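You operate a simulated robot arm through the tools that you are given. There is no shell and no other tool. Be economical: measure what you need, move in short steps, check, and stop when the job is done.

The job below is to be done with a simulated robot arm. You get a single attempt, and the scene is never put back.

## Task
Try the laptop: start it, open the notes page, press the space bar once, then switch off.

Only the result counts: the job must be done as asked and must still hold three seconds after the hand-in. Knocking over, shifting, dropping, spilling or breaking anything else fails it.

## Robot
A 7-joint arm with a two-finger parallel gripper, fixed in place. Base frame: the origin is at the foot of the arm, x ahead of it, y to its left, z up; the work surface is at about z = 740. Units: mm, degrees, N and s.
With the tool pointing down near the work surface it reaches from about 300 to 680 mm from the base axis. Its first joint turns from -66.0 to 66.0 degrees. Payload 1.57 kg.
The tool frame sits at the grasp point between the pads (the TCP): z along the fingers, y along the line on which they close. The tips reach 30 mm beyond it. The gripper opens to 110 mm. The fingers are 24 mm wide and 12 mm thick; the gripper's body (48 by 112 mm) begins 78 mm behind the TCP.
Orientation is told as [roll, pitch, yaw] about the base's x, y, z axes, in that order, counted from this pose: with the fingers straight down and closing along the base's y, the tool's x points along the base's -x, its y along +y and its z along -z.

## Interface
- The arm moves only by the tool drive_tool. Its argument "commands" is a list of rows, each an object of numbers (a shift or turn left out is 0, a gripper value left out holds the last): "x", "y", "z": the shift along the tool's x, y, z in mm; "ax", "ay", "az": the turn, a rotation vector about the tool's x, y, z in degrees; "fingers": the closure, from 0 (fully open) to 1 (shut). In form: [{"x": .., "y": .., "z": .., "ax": .., "ay": .., "az": .., "fingers": ..}, ...]. A call has 1 to 8 rows; each row shifts and turns the commanded pose from where the row before left it, along the tool's axes as they then stand. Rows are played at 5 a second. More than 50 mm and 8.6 degrees between two rows, or a gripper value outside its range, and nothing of the call is played. A pose out of reach is approached as far as the arm can. The call stops where the force on the tool passes 40 N (or 10 N more than at its start, if that is more) or the arm is blocked; 0.2 s more then pass. Each finger travels about 108 mm/s and halts on what it meets, pressing with about 33 N; the grip force reading is that of the motor and also rises with nothing between the fingers. The clock runs only during rows and for 0.2 s after the last one: add rows that do not move to give the fingers time. It gives the time, the measured TCP pose, the force on the tool (base axes), the opening and the grip force at its end, in the units of the frame above (readings bear some noise), with the torque about the TCP (base axes, N m) and any sound that the robot's microphone picked up, and new pictures: "show" is both (left out), scene, wrist or none.
- Cameras (640 x 400 px; columns grow to the right, rows downward): "scene" is fixed at [176.8, -401.1, 1389.2]; the picture's right is [0.73, -0.68, 0.00], its down [-0.47, -0.50, -0.73] and it looks along [0.50, 0.53, -0.69] (base axes); focal length 310 px, centre (320, 200). "wrist" rides on the gripper at [70, 16, -141] in the tool frame; the picture's right is [-0.23, 0.97, 0.00], its down [-0.86, -0.20, -0.48] and it looks along [-0.47, -0.11, 0.88] (tool axes); focal length 222 px, centre (320, 200). There is no depth. A picture from a camera that has moved, and an enlarged one, comes with that camera's place and axes in the base frame and with its lens. The place of the scene camera against the robot may be out by one fixed shift of up to 12 mm in any direction.
- inspect(camera, box): a new picture of the part [left, top, right, bottom] of that camera's present view, enlarged. The clock stands still meanwhile.
- finish_job(): hands the job in; it is judged then, once.

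Go step by step. Nothing tells you positions but the pictures and the camera data: compare them with the known pose of the tool, close in by small moves and look again before you grip or let go. The budget is 120 turns and 200 pictures, counting those below and the enlarged ones. Unless the task says otherwise, let go and move clear before handing in, and close with one line.

The tools are called after "Call:" as a command line: name --argument value ..., lists and objects as JSON in quotes. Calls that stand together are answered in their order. drive_tool: Moves the arm, as the interface text tells. Its arguments: {"type":"object","properties":{"commands":{"type":"array","items":{"type":"object","properties":{"x":{"type":"number"},"y":{"type":"number"},"z":{"type":"number"},"ax":{"type":"number"},"ay":{"type":"number"},"az":{"type":"number"},"fingers":{"type":"number"}}}},"show":{"type":"string","enum":["both","scene","wrist","none"]}},"required":["commands"]} The other tools are called the same way: inspect (camera, box) takes an enlarged picture of a part of a camera's view; finish_job () hands the job in.

At the start:

```text
t: 0.0
ee_pos: [444.9, 33.3, 980.4]
tcp_rot: [0.1, 0.0, 0.0]
contact_force: [0.2, -0.4, 0.2]
wrist_torque: [0.02, 0.02, 0.0]
width: 110.0
grasp_force: 0.1
```

scene: 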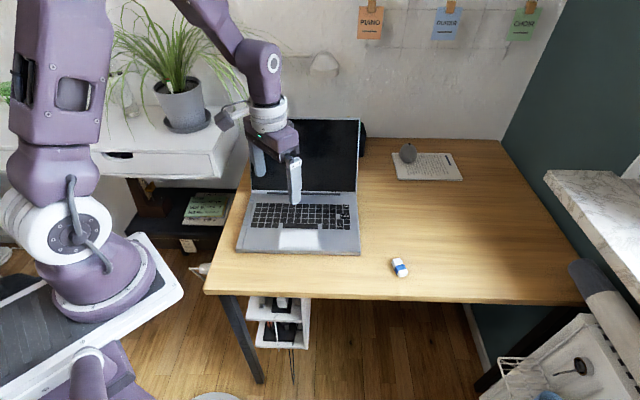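
wrist: 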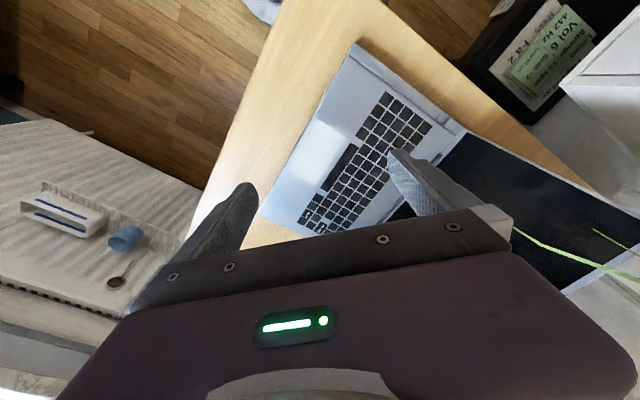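

I see the laptop open on the desk with the gripper above it, and a sheet with text further away on the desk. I will enlarge the laptop and the sheet first.

Call:
inspect --camera "scene" --box '[225, 180, 375, 265]'

Call:
inspect --camera "scene" --box '[380, 130, 480, 190]'

Call:
inspect --camera "wrist" --box '[250, 30, 500, 240]'

```text
4.27 times, centred on (300, 222) of scene
camera zoom: at [176.8, -401.1, 1389.2], right [0.73, -0.68, 0.0], down [-0.47, -0.5, -0.73], along [0.5, 0.53, -0.69], focal length 1324 px, centre (405, 104)
```

zoom: 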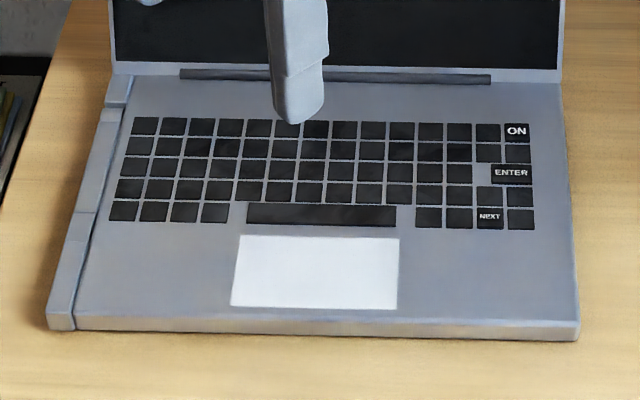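

```text
6.40 times, centred on (430, 160) of scene
camera zoom: at [176.8, -401.1, 1389.2], right [0.73, -0.68, 0.0], down [-0.47, -0.5, -0.73], along [0.5, 0.53, -0.69], focal length 1985 px, centre (-384, 456)
```

zoom: 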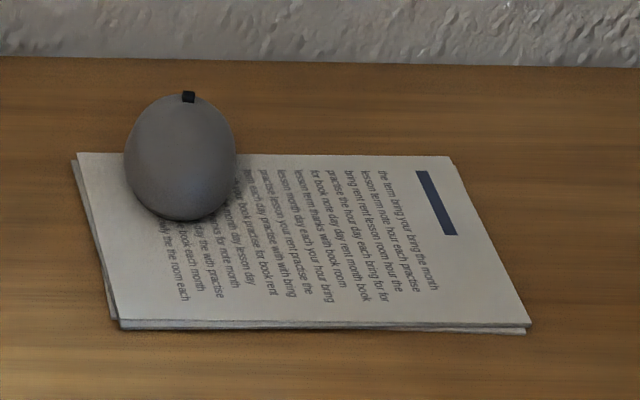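

```text
1.90 times, centred on (375, 135) of wrist
camera zoom: at [374.0, 49.7, 1120.5], right [0.23, 0.97, 0.0], down [0.86, -0.2, 0.48], along [0.47, -0.11, -0.88], focal length 423 px, centre (215, 324)
```

zoom: 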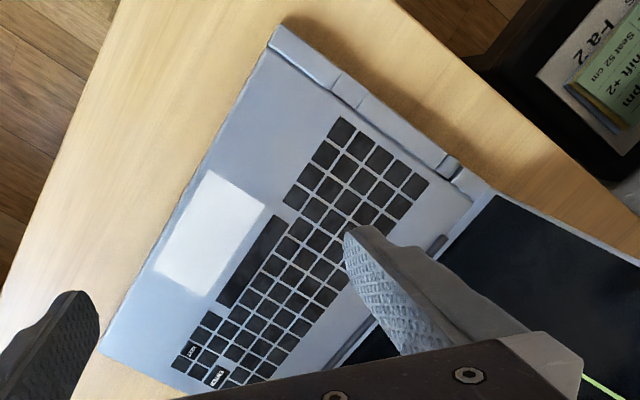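

The laptop sits turned about 45° with ON, ENTER and NEXT keys on its right side, and ON is near (672, 13). I'll close the fingers and turn the tool to line up with the keyboard, staying high.

Call:
drive_tool --commands '[{"az": -7.6, "fingers": 1}, {"az": -7.6}, {"az": -7.6}, {"az": -7.6}, {"az": -7.6}, {"az": -7.6}, {}, {}]'

```text
t: 1.8
ee_pos: [444.7, 33.5, 980.1]
tcp_rot: [0.0, 0.0, 45.6]
contact_force: [0.4, 0.5, 0.4]
wrist_torque: [0.01, 0.03, -0.02]
width: 0.0
grasp_force: 20.9
camera wrist: at [383.4, -5.0, 1121.1], right [-0.54, 0.84, 0.0], down [0.74, 0.47, 0.48], along [0.4, 0.26, -0.88], focal length 222 px, centre (320, 200)
```

scene: 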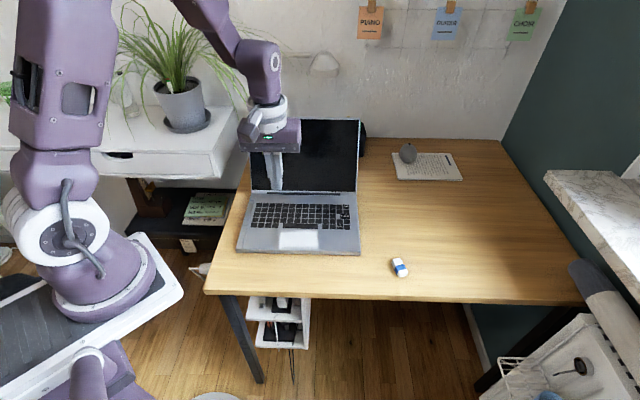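
wrist: 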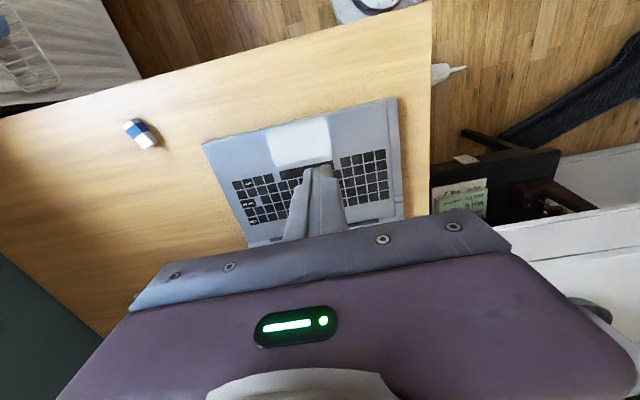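

The fingers are closed and lined up roughly with the laptop. I'll enlarge the wrist view to locate the keys in the robot frame, independent of the scene-camera shift.

Call:
inspect --camera "wrist" --box '[190, 80, 430, 250]'

Call:
inspect --camera "scene" --box '[225, 110, 385, 220]'

```text
2.35 times, centred on (310, 165) of wrist
camera zoom: at [383.4, -5.0, 1121.1], right [-0.54, 0.84, 0.0], down [0.74, 0.47, 0.48], along [0.4, 0.26, -0.88], focal length 523 px, centre (344, 282)
```

zoom: 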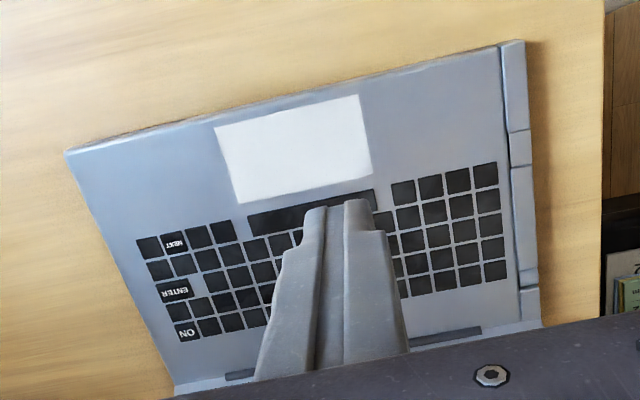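

```text
3.64 times, centred on (305, 165) of scene
camera zoom: at [176.8, -401.1, 1389.2], right [0.73, -0.68, 0.0], down [-0.47, -0.5, -0.73], along [0.5, 0.53, -0.69], focal length 1128 px, centre (374, 327)
```

zoom: 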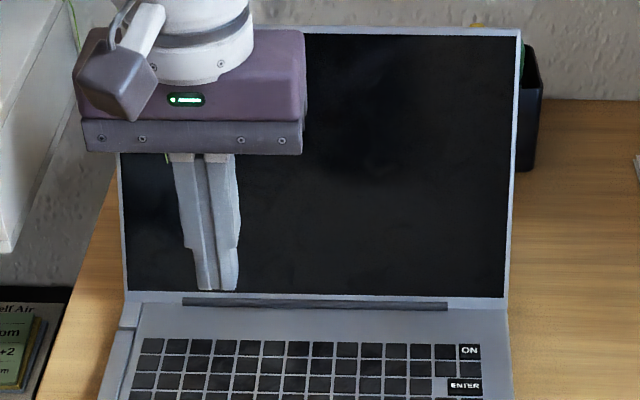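

From the wrist camera: ON ≈ (660, 18), ENTER ≈ (629, −7), NEXT ≈ (590, −24), space bar centre ≈ (511, 51); the scene camera is offset about (12, −5). I'll move above ON while high, then tilt the tool so only one corner of the fingertips is lowest.

Call:
drive_tool --commands '[{"x": -27.4, "y": -33.6}, {"x": -27.4, "y": -33.6}, {"x": -27.4, "y": -33.6}, {"x": -27.4, "y": -33.6}, {"x": -27.4, "y": -33.6}, {}]' --show "none"

Call:
drive_tool --commands '[{"ay": -6.667}, {"ay": -6.667}, {"ay": -6.667}, {"ax": 7.5}, {"ax": 7.5}, {}]'

```text
t: 3.2
ee_pos: [660.9, 13.0, 977.7]
tcp_rot: [-0.1, 0.1, 45.6]
contact_force: [0.0, -1.0, -0.5]
wrist_torque: [-0.02, 0.0, 0.0]
width: 0.1
grasp_force: 21.6
```

```text
t: 4.6
ee_pos: [660.0, 13.5, 979.3]
tcp_rot: [-15.1, -20.1, 45.6]
contact_force: [-0.7, -0.6, 0.2]
wrist_torque: [0.04, -0.01, 0.01]
width: 0.0
grasp_force: 21.3
camera wrist: at [545.2, -28.5, 1079.4], right [-0.46, 0.87, -0.16], down [0.49, 0.4, 0.78], along [0.74, 0.28, -0.61], focal length 222 px, centre (320, 200)
```

scene: 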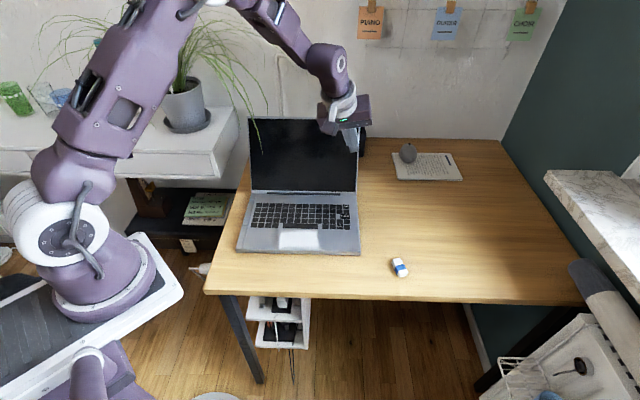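
wrist: 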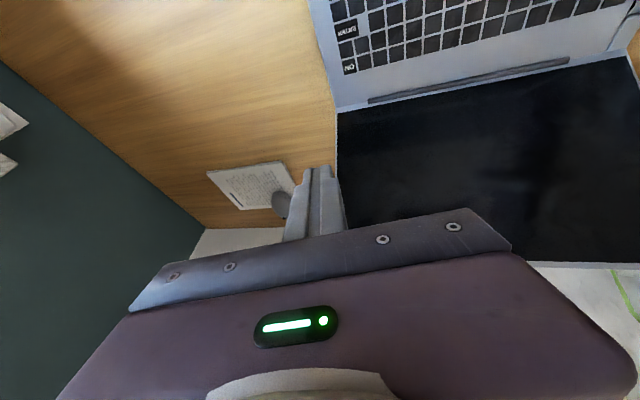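

The tilt is right and the tool is above ON. I'll go straight down to about 40 mm above the keys and look.

Call:
drive_tool --commands '[{"x": 12.3, "y": 8.75, "z": 32.7}, {"x": 12.3, "y": 8.75, "z": 32.7}, {"x": 12.3, "y": 8.75, "z": 32.7}, {"x": 12.3, "y": 8.75, "z": 32.7}, {}]'

Call:
inspect --camera "scene" --box '[290, 140, 390, 240]'

Call:
inspect --camera "wrist" --box '[260, 100, 400, 220]'

```text
t: 5.8
ee_pos: [659.5, 15.1, 834.1]
tcp_rot: [-15.0, -20.0, 45.6]
contact_force: [0.4, -0.2, -0.1]
wrist_torque: [-0.03, 0.01, 0.02]
width: 0.2
grasp_force: 21.2
camera wrist: at [544.7, -28.8, 935.5], right [-0.46, 0.87, -0.16], down [0.49, 0.4, 0.78], along [0.74, 0.28, -0.61], focal length 222 px, centre (320, 200)
```

scene: 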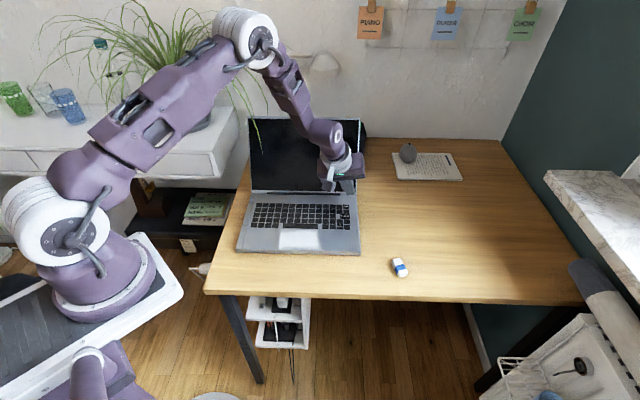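
wrist: 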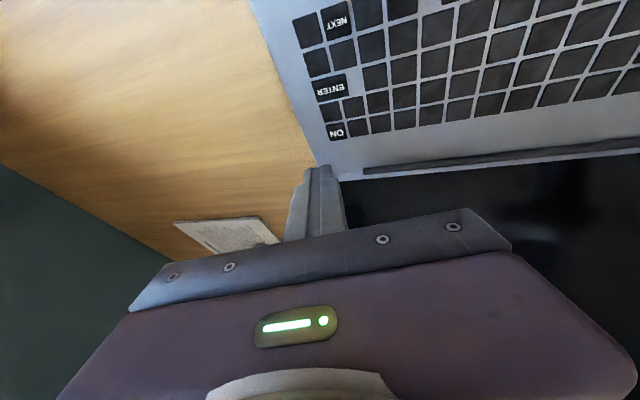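

```text
4.00 times, centred on (340, 190) of scene
camera zoom: at [176.8, -401.1, 1389.2], right [0.73, -0.68, 0.0], down [-0.47, -0.5, -0.73], along [0.5, 0.53, -0.69], focal length 1241 px, centre (240, 240)
```

zoom: 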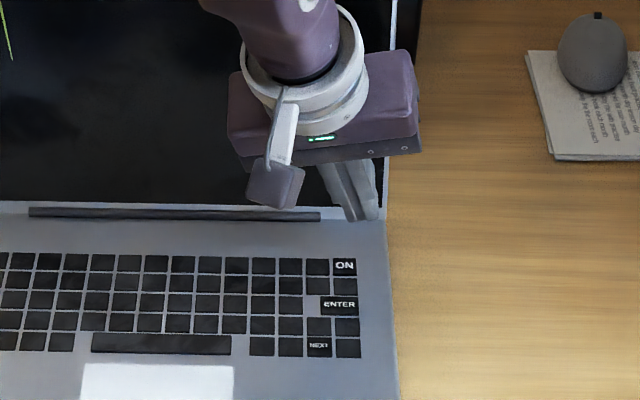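

```text
3.33 times, centred on (330, 160) of wrist
camera zoom: at [544.7, -28.8, 935.5], right [-0.46, 0.87, -0.16], down [0.49, 0.4, 0.78], along [0.74, 0.28, -0.61], focal length 740 px, centre (287, 333)
```

zoom: 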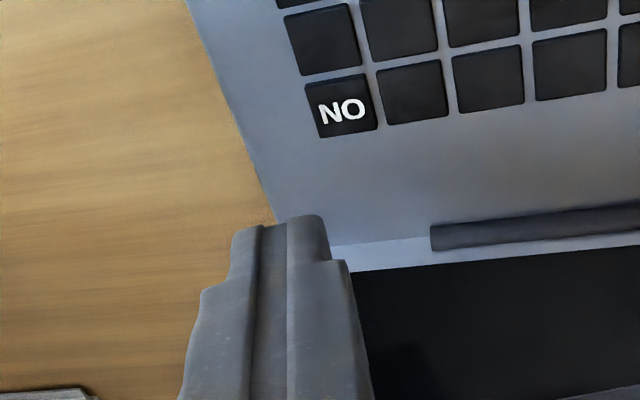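

ON refines to (660.5, 17.3) and the contact corner is about 3 mm off to the left. I'll correct that and go down to just above the key.

Call:
drive_tool --commands '[{"x": 1.9, "y": -4.0, "z": 0.4}, {"x": 6.15, "y": 4.4, "z": 16.35}, {"x": 5.5, "y": 3.9, "z": 14.5}, {}]' --show "wrist"

Call:
inspect --camera "scene" --box '[320, 160, 380, 220]'

Call:
inspect --camera "wrist" --box '[270, 110, 390, 200]'

```text
t: 6.8
ee_pos: [660.0, 8.5, 801.7]
tcp_rot: [-15.0, -19.9, 45.6]
contact_force: [-0.1, -0.8, 0.8]
wrist_torque: [-0.01, -0.04, 0.0]
width: 0.0
grasp_force: 21.1
camera wrist: at [546.0, -33.7, 901.4], right [-0.46, 0.87, -0.16], down [0.49, 0.4, 0.78], along [0.74, 0.28, -0.61], focal length 222 px, centre (320, 200)
```

wrist: 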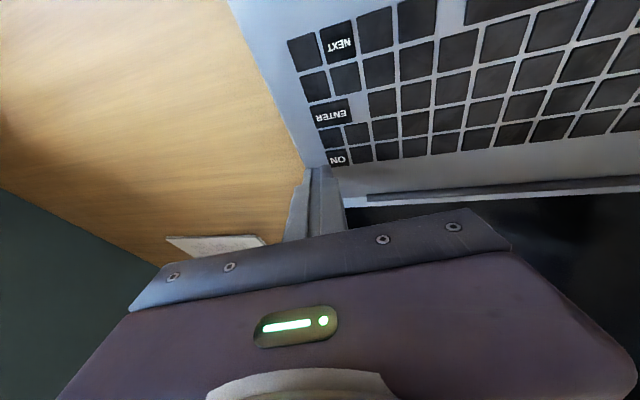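

```text
6.67 times, centred on (350, 190) of scene
camera zoom: at [176.8, -401.1, 1389.2], right [0.73, -0.68, 0.0], down [-0.47, -0.5, -0.73], along [0.5, 0.53, -0.69], focal length 2068 px, centre (120, 267)
```

zoom: 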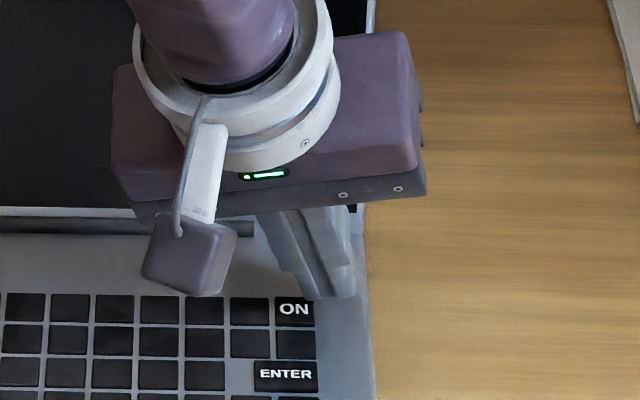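

```text
4.44 times, centred on (330, 155) of wrist
camera zoom: at [546.0, -33.7, 901.4], right [-0.46, 0.87, -0.16], down [0.49, 0.4, 0.78], along [0.74, 0.28, -0.61], focal length 987 px, centre (276, 400)
```

zoom: 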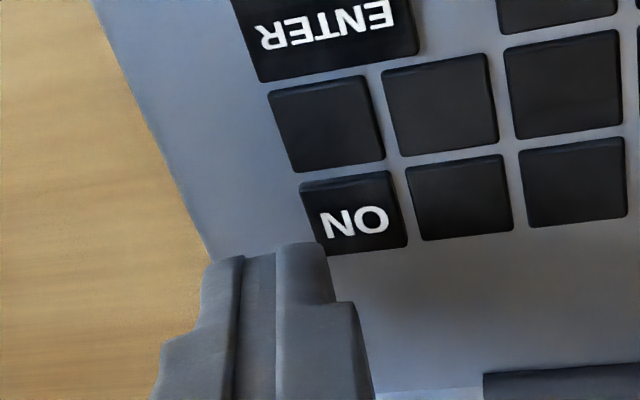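

The corner is just above the ON key, slightly to its right. I'll shift 3 mm left and press down in small steps, watching force and screen.

Call:
drive_tool --commands '[{"x": -0.9, "y": 2.9, "z": -0.5}, {"x": 2.7, "y": 1.95, "z": 7.3}, {"x": 0.7, "y": 0.5, "z": 1.8}, {}]' --show "none"

Call:
inspect --camera "wrist" --box '[270, 110, 390, 200]'

```text
t: 7.6
ee_pos: [659.1, 11.9, 792.8]
tcp_rot: [-15.0, -20.1, 45.6]
contact_force: [-13.0, 0.9, 20.1]
wrist_torque: [0.05, 0.45, 0.02]
width: 0.1
grasp_force: 21.2
heard: click
stopped in row 4: the force on the tool passed its limit at 47 N (the readings are from after the stop); the commanded pose is now the measured one
```

```text
4.44 times, centred on (330, 155) of wrist
camera zoom: at [544.5, -31.0, 893.8], right [-0.46, 0.87, -0.16], down [0.49, 0.4, 0.78], along [0.74, 0.28, -0.61], focal length 987 px, centre (276, 400)
```

zoom: 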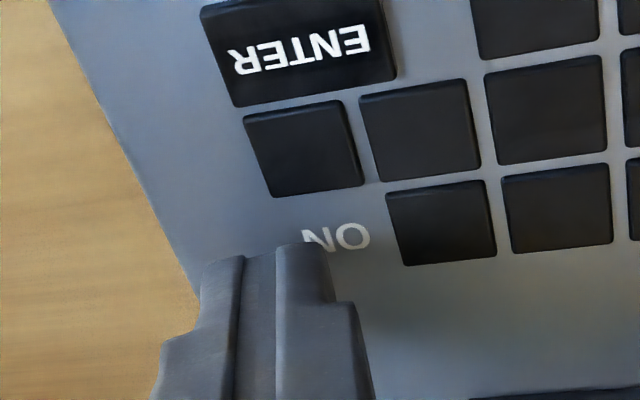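

It clicked and the ON key went fully down. I'll lift and look at the screen.

Call:
drive_tool --commands '[{"x": -2.7, "y": -1.95, "z": -7.3}, {"x": -8.5, "y": -6, "z": -22.7}, {}]' --show "scene"

Call:
inspect --camera "scene" --box '[230, 110, 380, 220]'

```text
t: 8.4
ee_pos: [658.3, 11.7, 825.3]
tcp_rot: [-15.1, -20.1, 45.6]
contact_force: [-0.2, 0.6, 0.3]
wrist_torque: [0.02, -0.02, 0.03]
width: 0.1
grasp_force: 21.3
```

scene: 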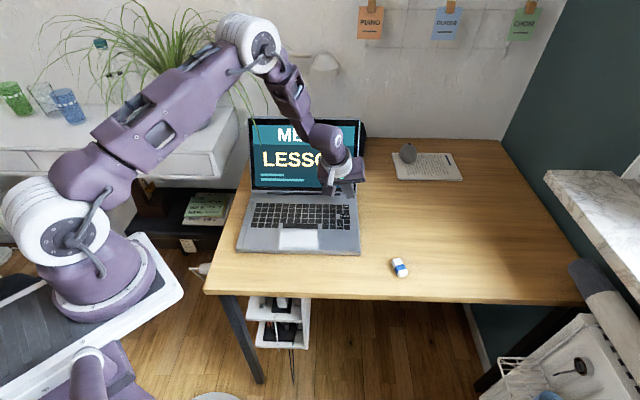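

```text
3.64 times, centred on (305, 165) of scene
camera zoom: at [176.8, -401.1, 1389.2], right [0.73, -0.68, 0.0], down [-0.47, -0.5, -0.73], along [0.5, 0.53, -0.69], focal length 1128 px, centre (374, 327)
```

zoom: 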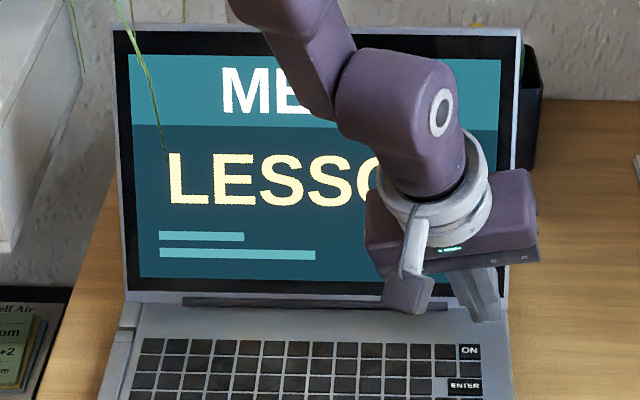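

The screen shows a MENU with LESSONS selected. I'll move over the NEXT key, 80 mm toward the front and 21 mm left.

Call:
drive_tool --commands '[{"x": 37.6, "y": 6.5, "z": -15.9}, {"x": 37.6, "y": 6.5, "z": -15.9}, {"x": 7.2, "y": 5.1, "z": 19.1}, {}]' --show "scene"

Call:
inspect --camera "wrist" --box '[270, 110, 390, 200]'

Call:
inspect --camera "scene" --box '[230, 110, 380, 250]'

```text
t: 9.4
ee_pos: [589.2, -30.7, 806.0]
tcp_rot: [-15.1, -20.1, 45.6]
contact_force: [-0.5, -0.9, -0.1]
wrist_torque: [-0.01, 0.0, -0.01]
width: 0.1
grasp_force: 21.0
```

scene: 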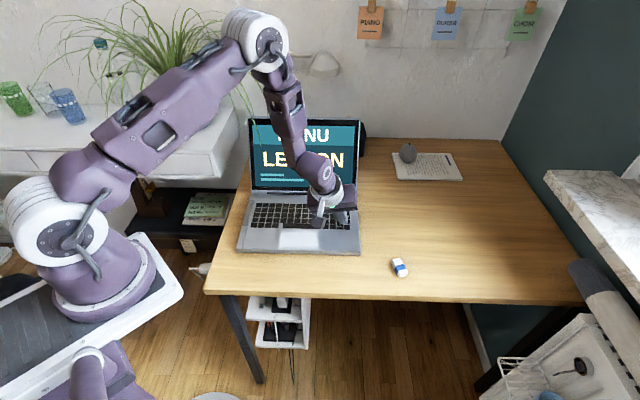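

```text
4.44 times, centred on (330, 155) of wrist
camera zoom: at [473.5, -72.7, 906.1], right [-0.46, 0.87, -0.16], down [0.49, 0.4, 0.78], along [0.74, 0.28, -0.61], focal length 987 px, centre (276, 400)
```

zoom: 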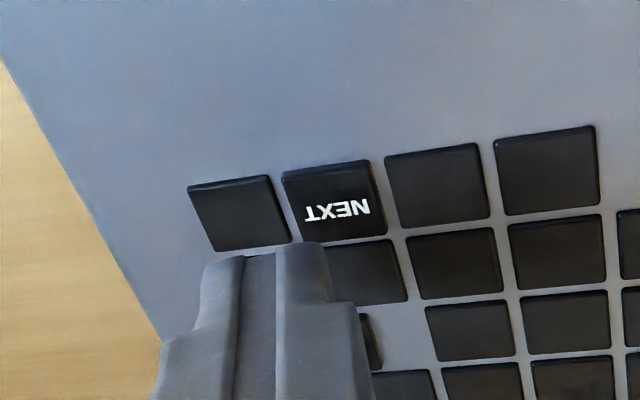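

```text
2.86 times, centred on (305, 180) of scene
camera zoom: at [176.8, -401.2, 1389.2], right [0.73, -0.68, 0.0], down [-0.47, -0.5, -0.73], along [0.5, 0.53, -0.69], focal length 886 px, centre (363, 257)
```

zoom: 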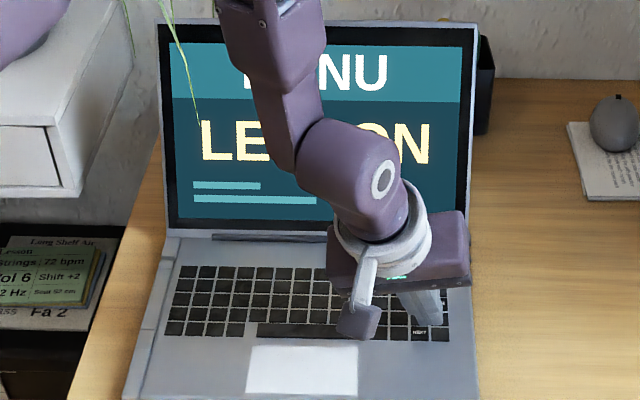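

The corner is lined up with NEXT, above and slightly in front of its centre. I'll press it down until it clicks.

Call:
drive_tool --commands '[{"x": 1.3, "y": 2.6, "z": 7.1}, {"x": 0.7, "y": 0.5, "z": 1.8}, {"x": 0.7, "y": 0.5, "z": 1.8}, {}]' --show "none"

Call:
inspect --camera "wrist" --box '[270, 110, 390, 200]'

```text
t: 10.4
ee_pos: [588.5, -29.3, 794.9]
tcp_rot: [-15.1, -20.1, 45.7]
contact_force: [-0.3, 0.0, 1.2]
wrist_torque: [-0.03, 0.01, -0.02]
width: 0.0
grasp_force: 21.3
heard: click
```

```text
4.44 times, centred on (330, 155) of wrist
camera zoom: at [473.9, -71.7, 894.3], right [-0.46, 0.87, -0.16], down [0.49, 0.4, 0.78], along [0.74, 0.28, -0.61], focal length 987 px, centre (276, 400)
```

zoom: 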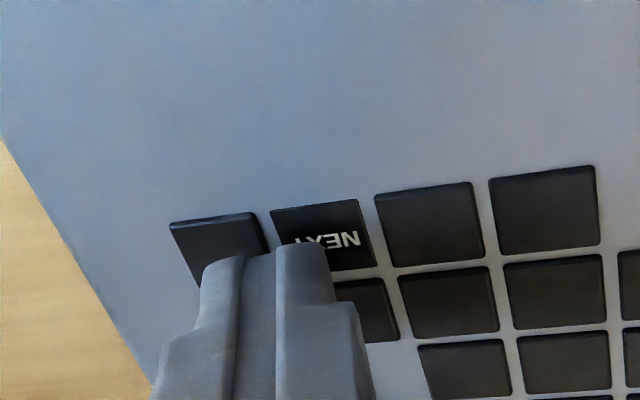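

NEXT clicked with very little force. I'll lift 12 mm and read the screen.

Call:
drive_tool --commands '[{"x": -4.1, "y": -2.9, "z": -10.9}, {}]' --show "none"

Call:
inspect --camera "scene" --box '[230, 110, 380, 250]'

```text
t: 11.0
ee_pos: [589.9, -29.4, 804.1]
tcp_rot: [-15.2, -20.1, 45.6]
contact_force: [-0.2, 0.3, 0.3]
wrist_torque: [0.0, 0.01, -0.02]
width: 0.0
grasp_force: 21.1
```

```text
2.86 times, centred on (305, 180) of scene
camera zoom: at [176.8, -401.1, 1389.2], right [0.73, -0.68, 0.0], down [-0.47, -0.5, -0.73], along [0.5, 0.53, -0.69], focal length 886 px, centre (363, 257)
```

zoom: 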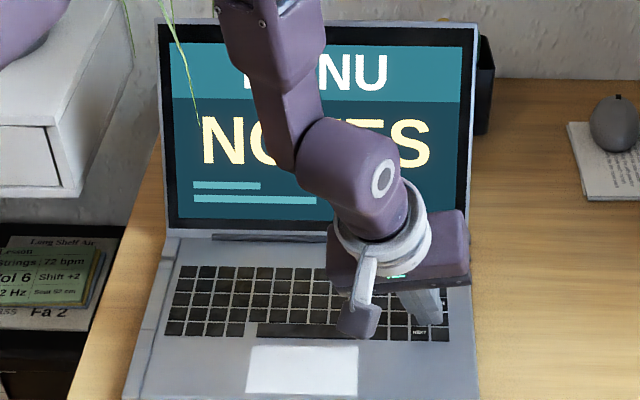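

NOTES is selected. I'll raise a little and move over ENTER.

Call:
drive_tool --commands '[{"x": -2.7, "y": -1.95, "z": -7.3}, {"x": -36.7, "y": -9.1, "z": 16.3}, {}]' --show "none"

Call:
inspect --camera "wrist" --box '[270, 110, 390, 200]'

Call:
inspect --camera "scene" --box '[230, 110, 380, 250]'

```text
t: 11.8
ee_pos: [627.7, -11.8, 815.1]
tcp_rot: [-15.1, -20.1, 45.6]
contact_force: [-0.7, -0.4, 0.4]
wrist_torque: [-0.01, 0.02, 0.02]
width: 0.1
grasp_force: 21.4
```

```text
4.44 times, centred on (330, 155) of wrist
camera zoom: at [512.7, -53.6, 913.4], right [-0.46, 0.87, -0.16], down [0.49, 0.4, 0.78], along [0.74, 0.28, -0.61], focal length 987 px, centre (276, 400)
```

zoom: 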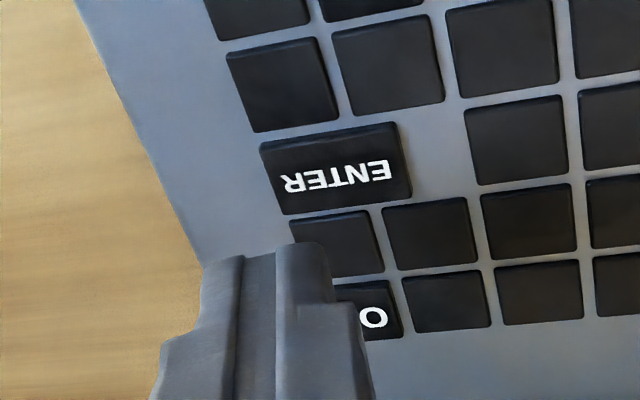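

```text
2.86 times, centred on (305, 180) of scene
camera zoom: at [176.8, -401.1, 1389.2], right [0.73, -0.68, 0.0], down [-0.47, -0.5, -0.73], along [0.5, 0.53, -0.69], focal length 886 px, centre (363, 257)
```

zoom: 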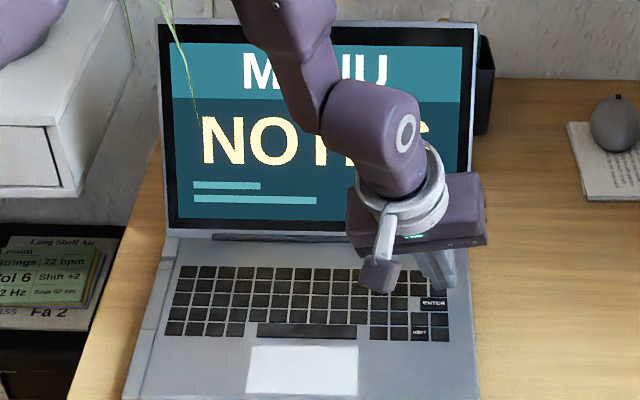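

NOTES is confirmed. ENTER is right beneath the corner; I'll press it with a small correction.

Call:
drive_tool --commands '[{"x": 6.5, "y": 3.5, "z": 13.1}, {"x": 1.0, "y": 0.7, "z": 2.7}, {"x": 0.7, "y": 0.5, "z": 1.8}, {}]' --show "none"

Call:
inspect --camera "wrist" --box '[270, 110, 390, 200]'

```text
t: 12.8
ee_pos: [626.5, -11.0, 793.6]
tcp_rot: [-15.1, -20.2, 45.6]
contact_force: [-2.4, 3.5, 14.7]
wrist_torque: [0.12, 0.1, 0.01]
width: 0.0
grasp_force: 21.2
heard: click
```

```text
4.44 times, centred on (330, 155) of wrist
camera zoom: at [511.1, -54.1, 893.6], right [-0.46, 0.87, -0.16], down [0.48, 0.4, 0.78], along [0.74, 0.28, -0.61], focal length 987 px, centre (276, 400)
```

zoom: 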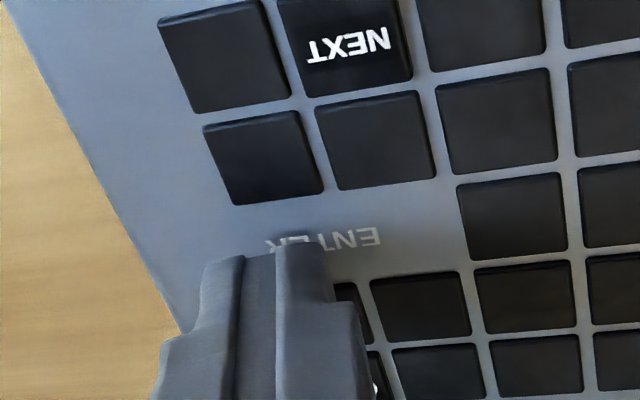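

ENTER clicked. I'll lift and move over the middle of the space bar, then read the screen.

Call:
drive_tool --commands '[{"x": -10.3, "y": -7.3, "z": -27.2}, {"x": 8.8, "y": 28.9, "z": -11.1}, {"x": 8.8, "y": 28.9, "z": -11.1}, {"x": 8.8, "y": 28.9, "z": -11.1}, {"x": 8.8, "y": 28.9, "z": -11.1}, {}]' --show "scene"

Call:
inspect --camera "wrist" --box '[250, 80, 410, 200]'

Call:
inspect --camera "scene" --box '[230, 110, 380, 250]'

```text
t: 14.2
ee_pos: [511.5, 49.3, 824.5]
tcp_rot: [-15.2, -20.1, 45.5]
contact_force: [0.3, 0.2, 0.5]
wrist_torque: [0.01, -0.07, -0.01]
width: 0.1
grasp_force: 21.6
```

scene: 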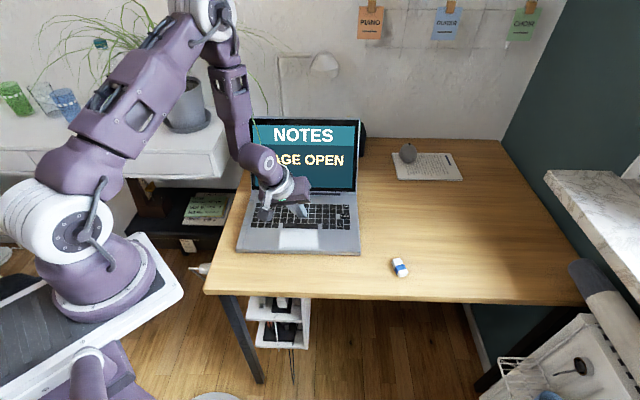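

```text
3.33 times, centred on (330, 140) of wrist
camera zoom: at [396.6, 5.9, 924.0], right [-0.46, 0.87, -0.16], down [0.49, 0.4, 0.78], along [0.74, 0.28, -0.61], focal length 740 px, centre (287, 400)
```

zoom: 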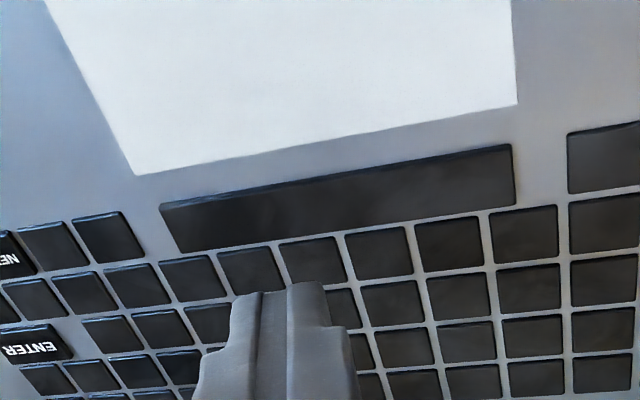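

```text
2.86 times, centred on (305, 180) of scene
camera zoom: at [176.8, -401.1, 1389.2], right [0.73, -0.68, 0.0], down [-0.47, -0.5, -0.73], along [0.5, 0.53, -0.69], focal length 886 px, centre (363, 257)
```

zoom: 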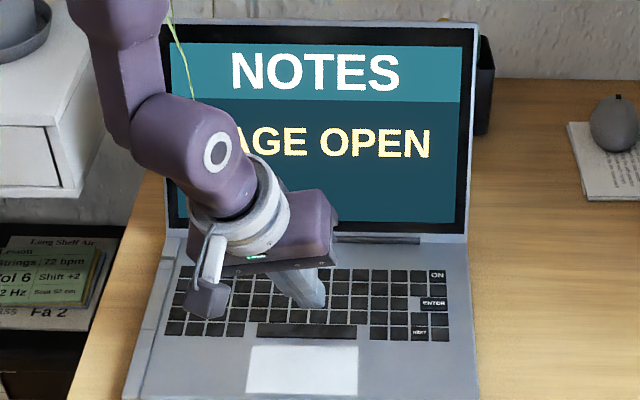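

The NOTES page is open. I'll go down to just above the space bar and check alignment.

Call:
drive_tool --commands '[{"x": 6.2, "y": 4.4, "z": 16.3}, {}]' --show "none"

Call:
inspect --camera "wrist" --box '[270, 110, 390, 200]'

```text
t: 14.8
ee_pos: [510.8, 47.8, 805.8]
tcp_rot: [-15.1, -20.1, 45.6]
contact_force: [0.0, -0.7, -0.3]
wrist_torque: [0.03, -0.01, -0.01]
width: 0.1
grasp_force: 21.7
```

```text
4.44 times, centred on (330, 155) of wrist
camera zoom: at [395.9, 5.2, 905.7], right [-0.46, 0.87, -0.16], down [0.49, 0.4, 0.78], along [0.74, 0.28, -0.61], focal length 987 px, centre (276, 400)
```

zoom: 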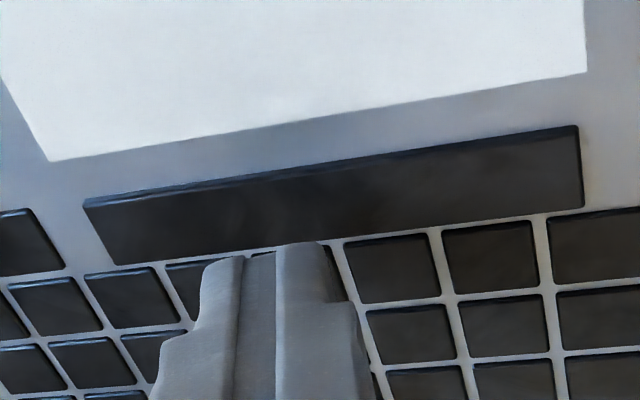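

Alignment matches what worked for NEXT. I'll press the space bar once.

Call:
drive_tool --commands '[{"x": 3.2, "y": 1.9, "z": 6.9}, {"x": 0.7, "y": 0.5, "z": 1.8}, {"x": 0.7, "y": 0.5, "z": 1.8}, {}]' --show "none"

Call:
inspect --camera "wrist" --box '[270, 110, 390, 200]'

```text
t: 15.8
ee_pos: [510.5, 47.6, 793.8]
tcp_rot: [-15.1, -20.0, 45.5]
contact_force: [-0.8, -3.1, 9.0]
wrist_torque: [-0.08, 0.05, 0.03]
width: 0.0
grasp_force: 21.8
heard: click
```

```text
4.44 times, centred on (330, 155) of wrist
camera zoom: at [394.8, 5.1, 893.9], right [-0.46, 0.87, -0.16], down [0.49, 0.4, 0.78], along [0.74, 0.28, -0.61], focal length 987 px, centre (276, 400)
```

zoom: 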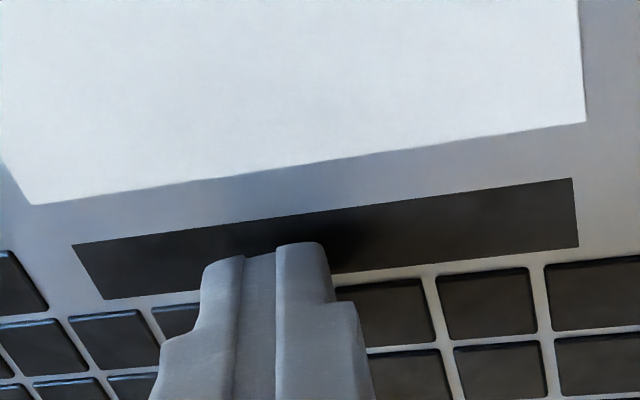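

The space bar clicked once and is down. I'll lift and look at the screen.

Call:
drive_tool --commands '[{"x": -10.3, "y": -7.3, "z": -27.2}, {}]' --show "none"

Call:
inspect --camera "scene" --box '[230, 110, 380, 250]'

```text
t: 16.4
ee_pos: [509.9, 45.6, 825.4]
tcp_rot: [-15.1, -20.1, 45.6]
contact_force: [0.0, 0.1, -0.3]
wrist_torque: [0.01, 0.01, 0.0]
width: 0.0
grasp_force: 21.7
```

```text
2.86 times, centred on (305, 180) of scene
camera zoom: at [176.8, -401.1, 1389.2], right [0.73, -0.68, 0.0], down [-0.47, -0.5, -0.73], along [0.5, 0.53, -0.69], focal length 886 px, centre (363, 257)
```

zoom: 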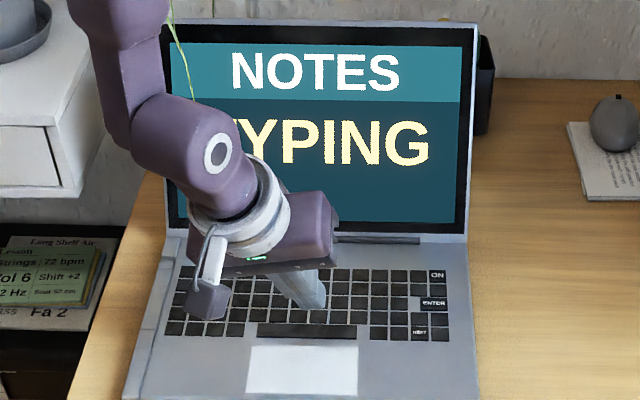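

The page shows TYPING, so the space was registered. Next I'll go back over the ON key to switch off.

Call:
drive_tool --commands '[{"x": -18.5, "y": -29.65, "z": 14.9}, {"x": -18.5, "y": -29.65, "z": 14.9}, {"x": -18.5, "y": -29.65, "z": 14.9}, {"x": -18.5, "y": -29.65, "z": 14.9}, {}, {"x": 6.2, "y": 4.4, "z": 16.3}, {}]' --show "none"

Call:
inspect --camera "wrist" --box '[270, 110, 390, 200]'

```text
t: 18.0
ee_pos: [656.2, 12.4, 806.3]
tcp_rot: [-15.1, -20.1, 45.6]
contact_force: [0.5, -0.1, 0.0]
wrist_torque: [-0.02, 0.0, -0.02]
width: 0.1
grasp_force: 21.8
```

```text
4.44 times, centred on (330, 155) of wrist
camera zoom: at [542.1, -30.4, 905.8], right [-0.46, 0.87, -0.16], down [0.49, 0.4, 0.78], along [0.74, 0.28, -0.61], focal length 987 px, centre (276, 400)
```

zoom: 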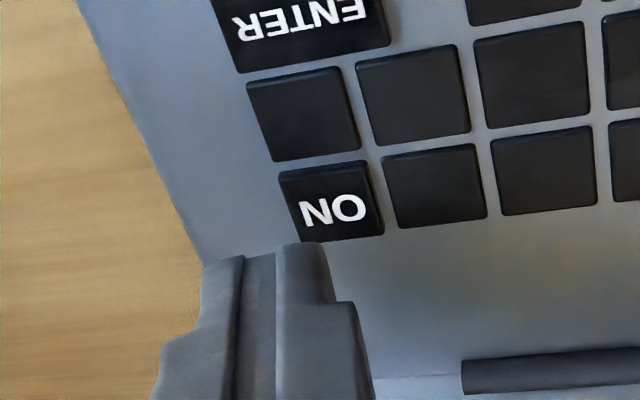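

The corner is aligned with ON as before. I'll press it once.

Call:
drive_tool --commands '[{"x": 2.7, "y": 1.9, "z": 7.1}, {"x": 0.7, "y": 0.5, "z": 1.8}, {"x": 0.7, "y": 0.5, "z": 1.8}, {}]' --show "none"

Call:
inspect --camera "scene" --box '[230, 110, 380, 250]'

```text
t: 19.0
ee_pos: [658.2, 13.2, 795.3]
tcp_rot: [-15.1, -20.1, 45.6]
contact_force: [-3.3, 0.6, 7.1]
wrist_torque: [0.03, 0.15, 0.0]
width: 0.1
grasp_force: 21.3
heard: click
```

```text
2.86 times, centred on (305, 180) of scene
camera zoom: at [176.6, -401.1, 1389.3], right [0.73, -0.68, 0.0], down [-0.47, -0.5, -0.73], along [0.5, 0.53, -0.69], focal length 886 px, centre (363, 257)
```

zoom: 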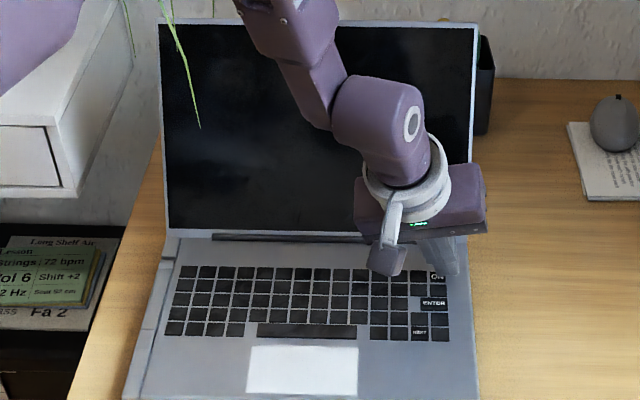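

The screen is dark after the click. I'll lift well clear and confirm it stays off.

Call:
drive_tool --commands '[{"x": -4, "y": -2.9, "z": -10.9}, {"x": -12.3, "y": -8.75, "z": -32.7}, {"x": -12.3, "y": -8.75, "z": -32.7}, {"x": -12.3, "y": -8.75, "z": -32.7}, {}, {}, {}]' --show "scene"

```text
t: 20.6
ee_pos: [657.5, 12.1, 913.9]
tcp_rot: [-15.1, -20.1, 45.6]
contact_force: [-0.2, -0.3, -0.1]
wrist_torque: [-0.01, -0.02, 0.02]
width: 0.1
grasp_force: 21.4
```

scene: 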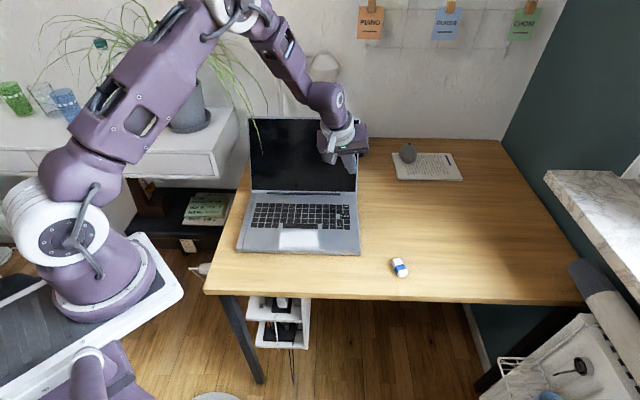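

The laptop is off, the arm is clear and nothing else has moved, so I'm handing in.

Call:
finish_job

```text
The job is handed in.
```

The laptop was started, the notes page opened and the space bar pressed once (the screen showed TYPING), then it was switched off; the screen was dark and the arm clear at hand-in.
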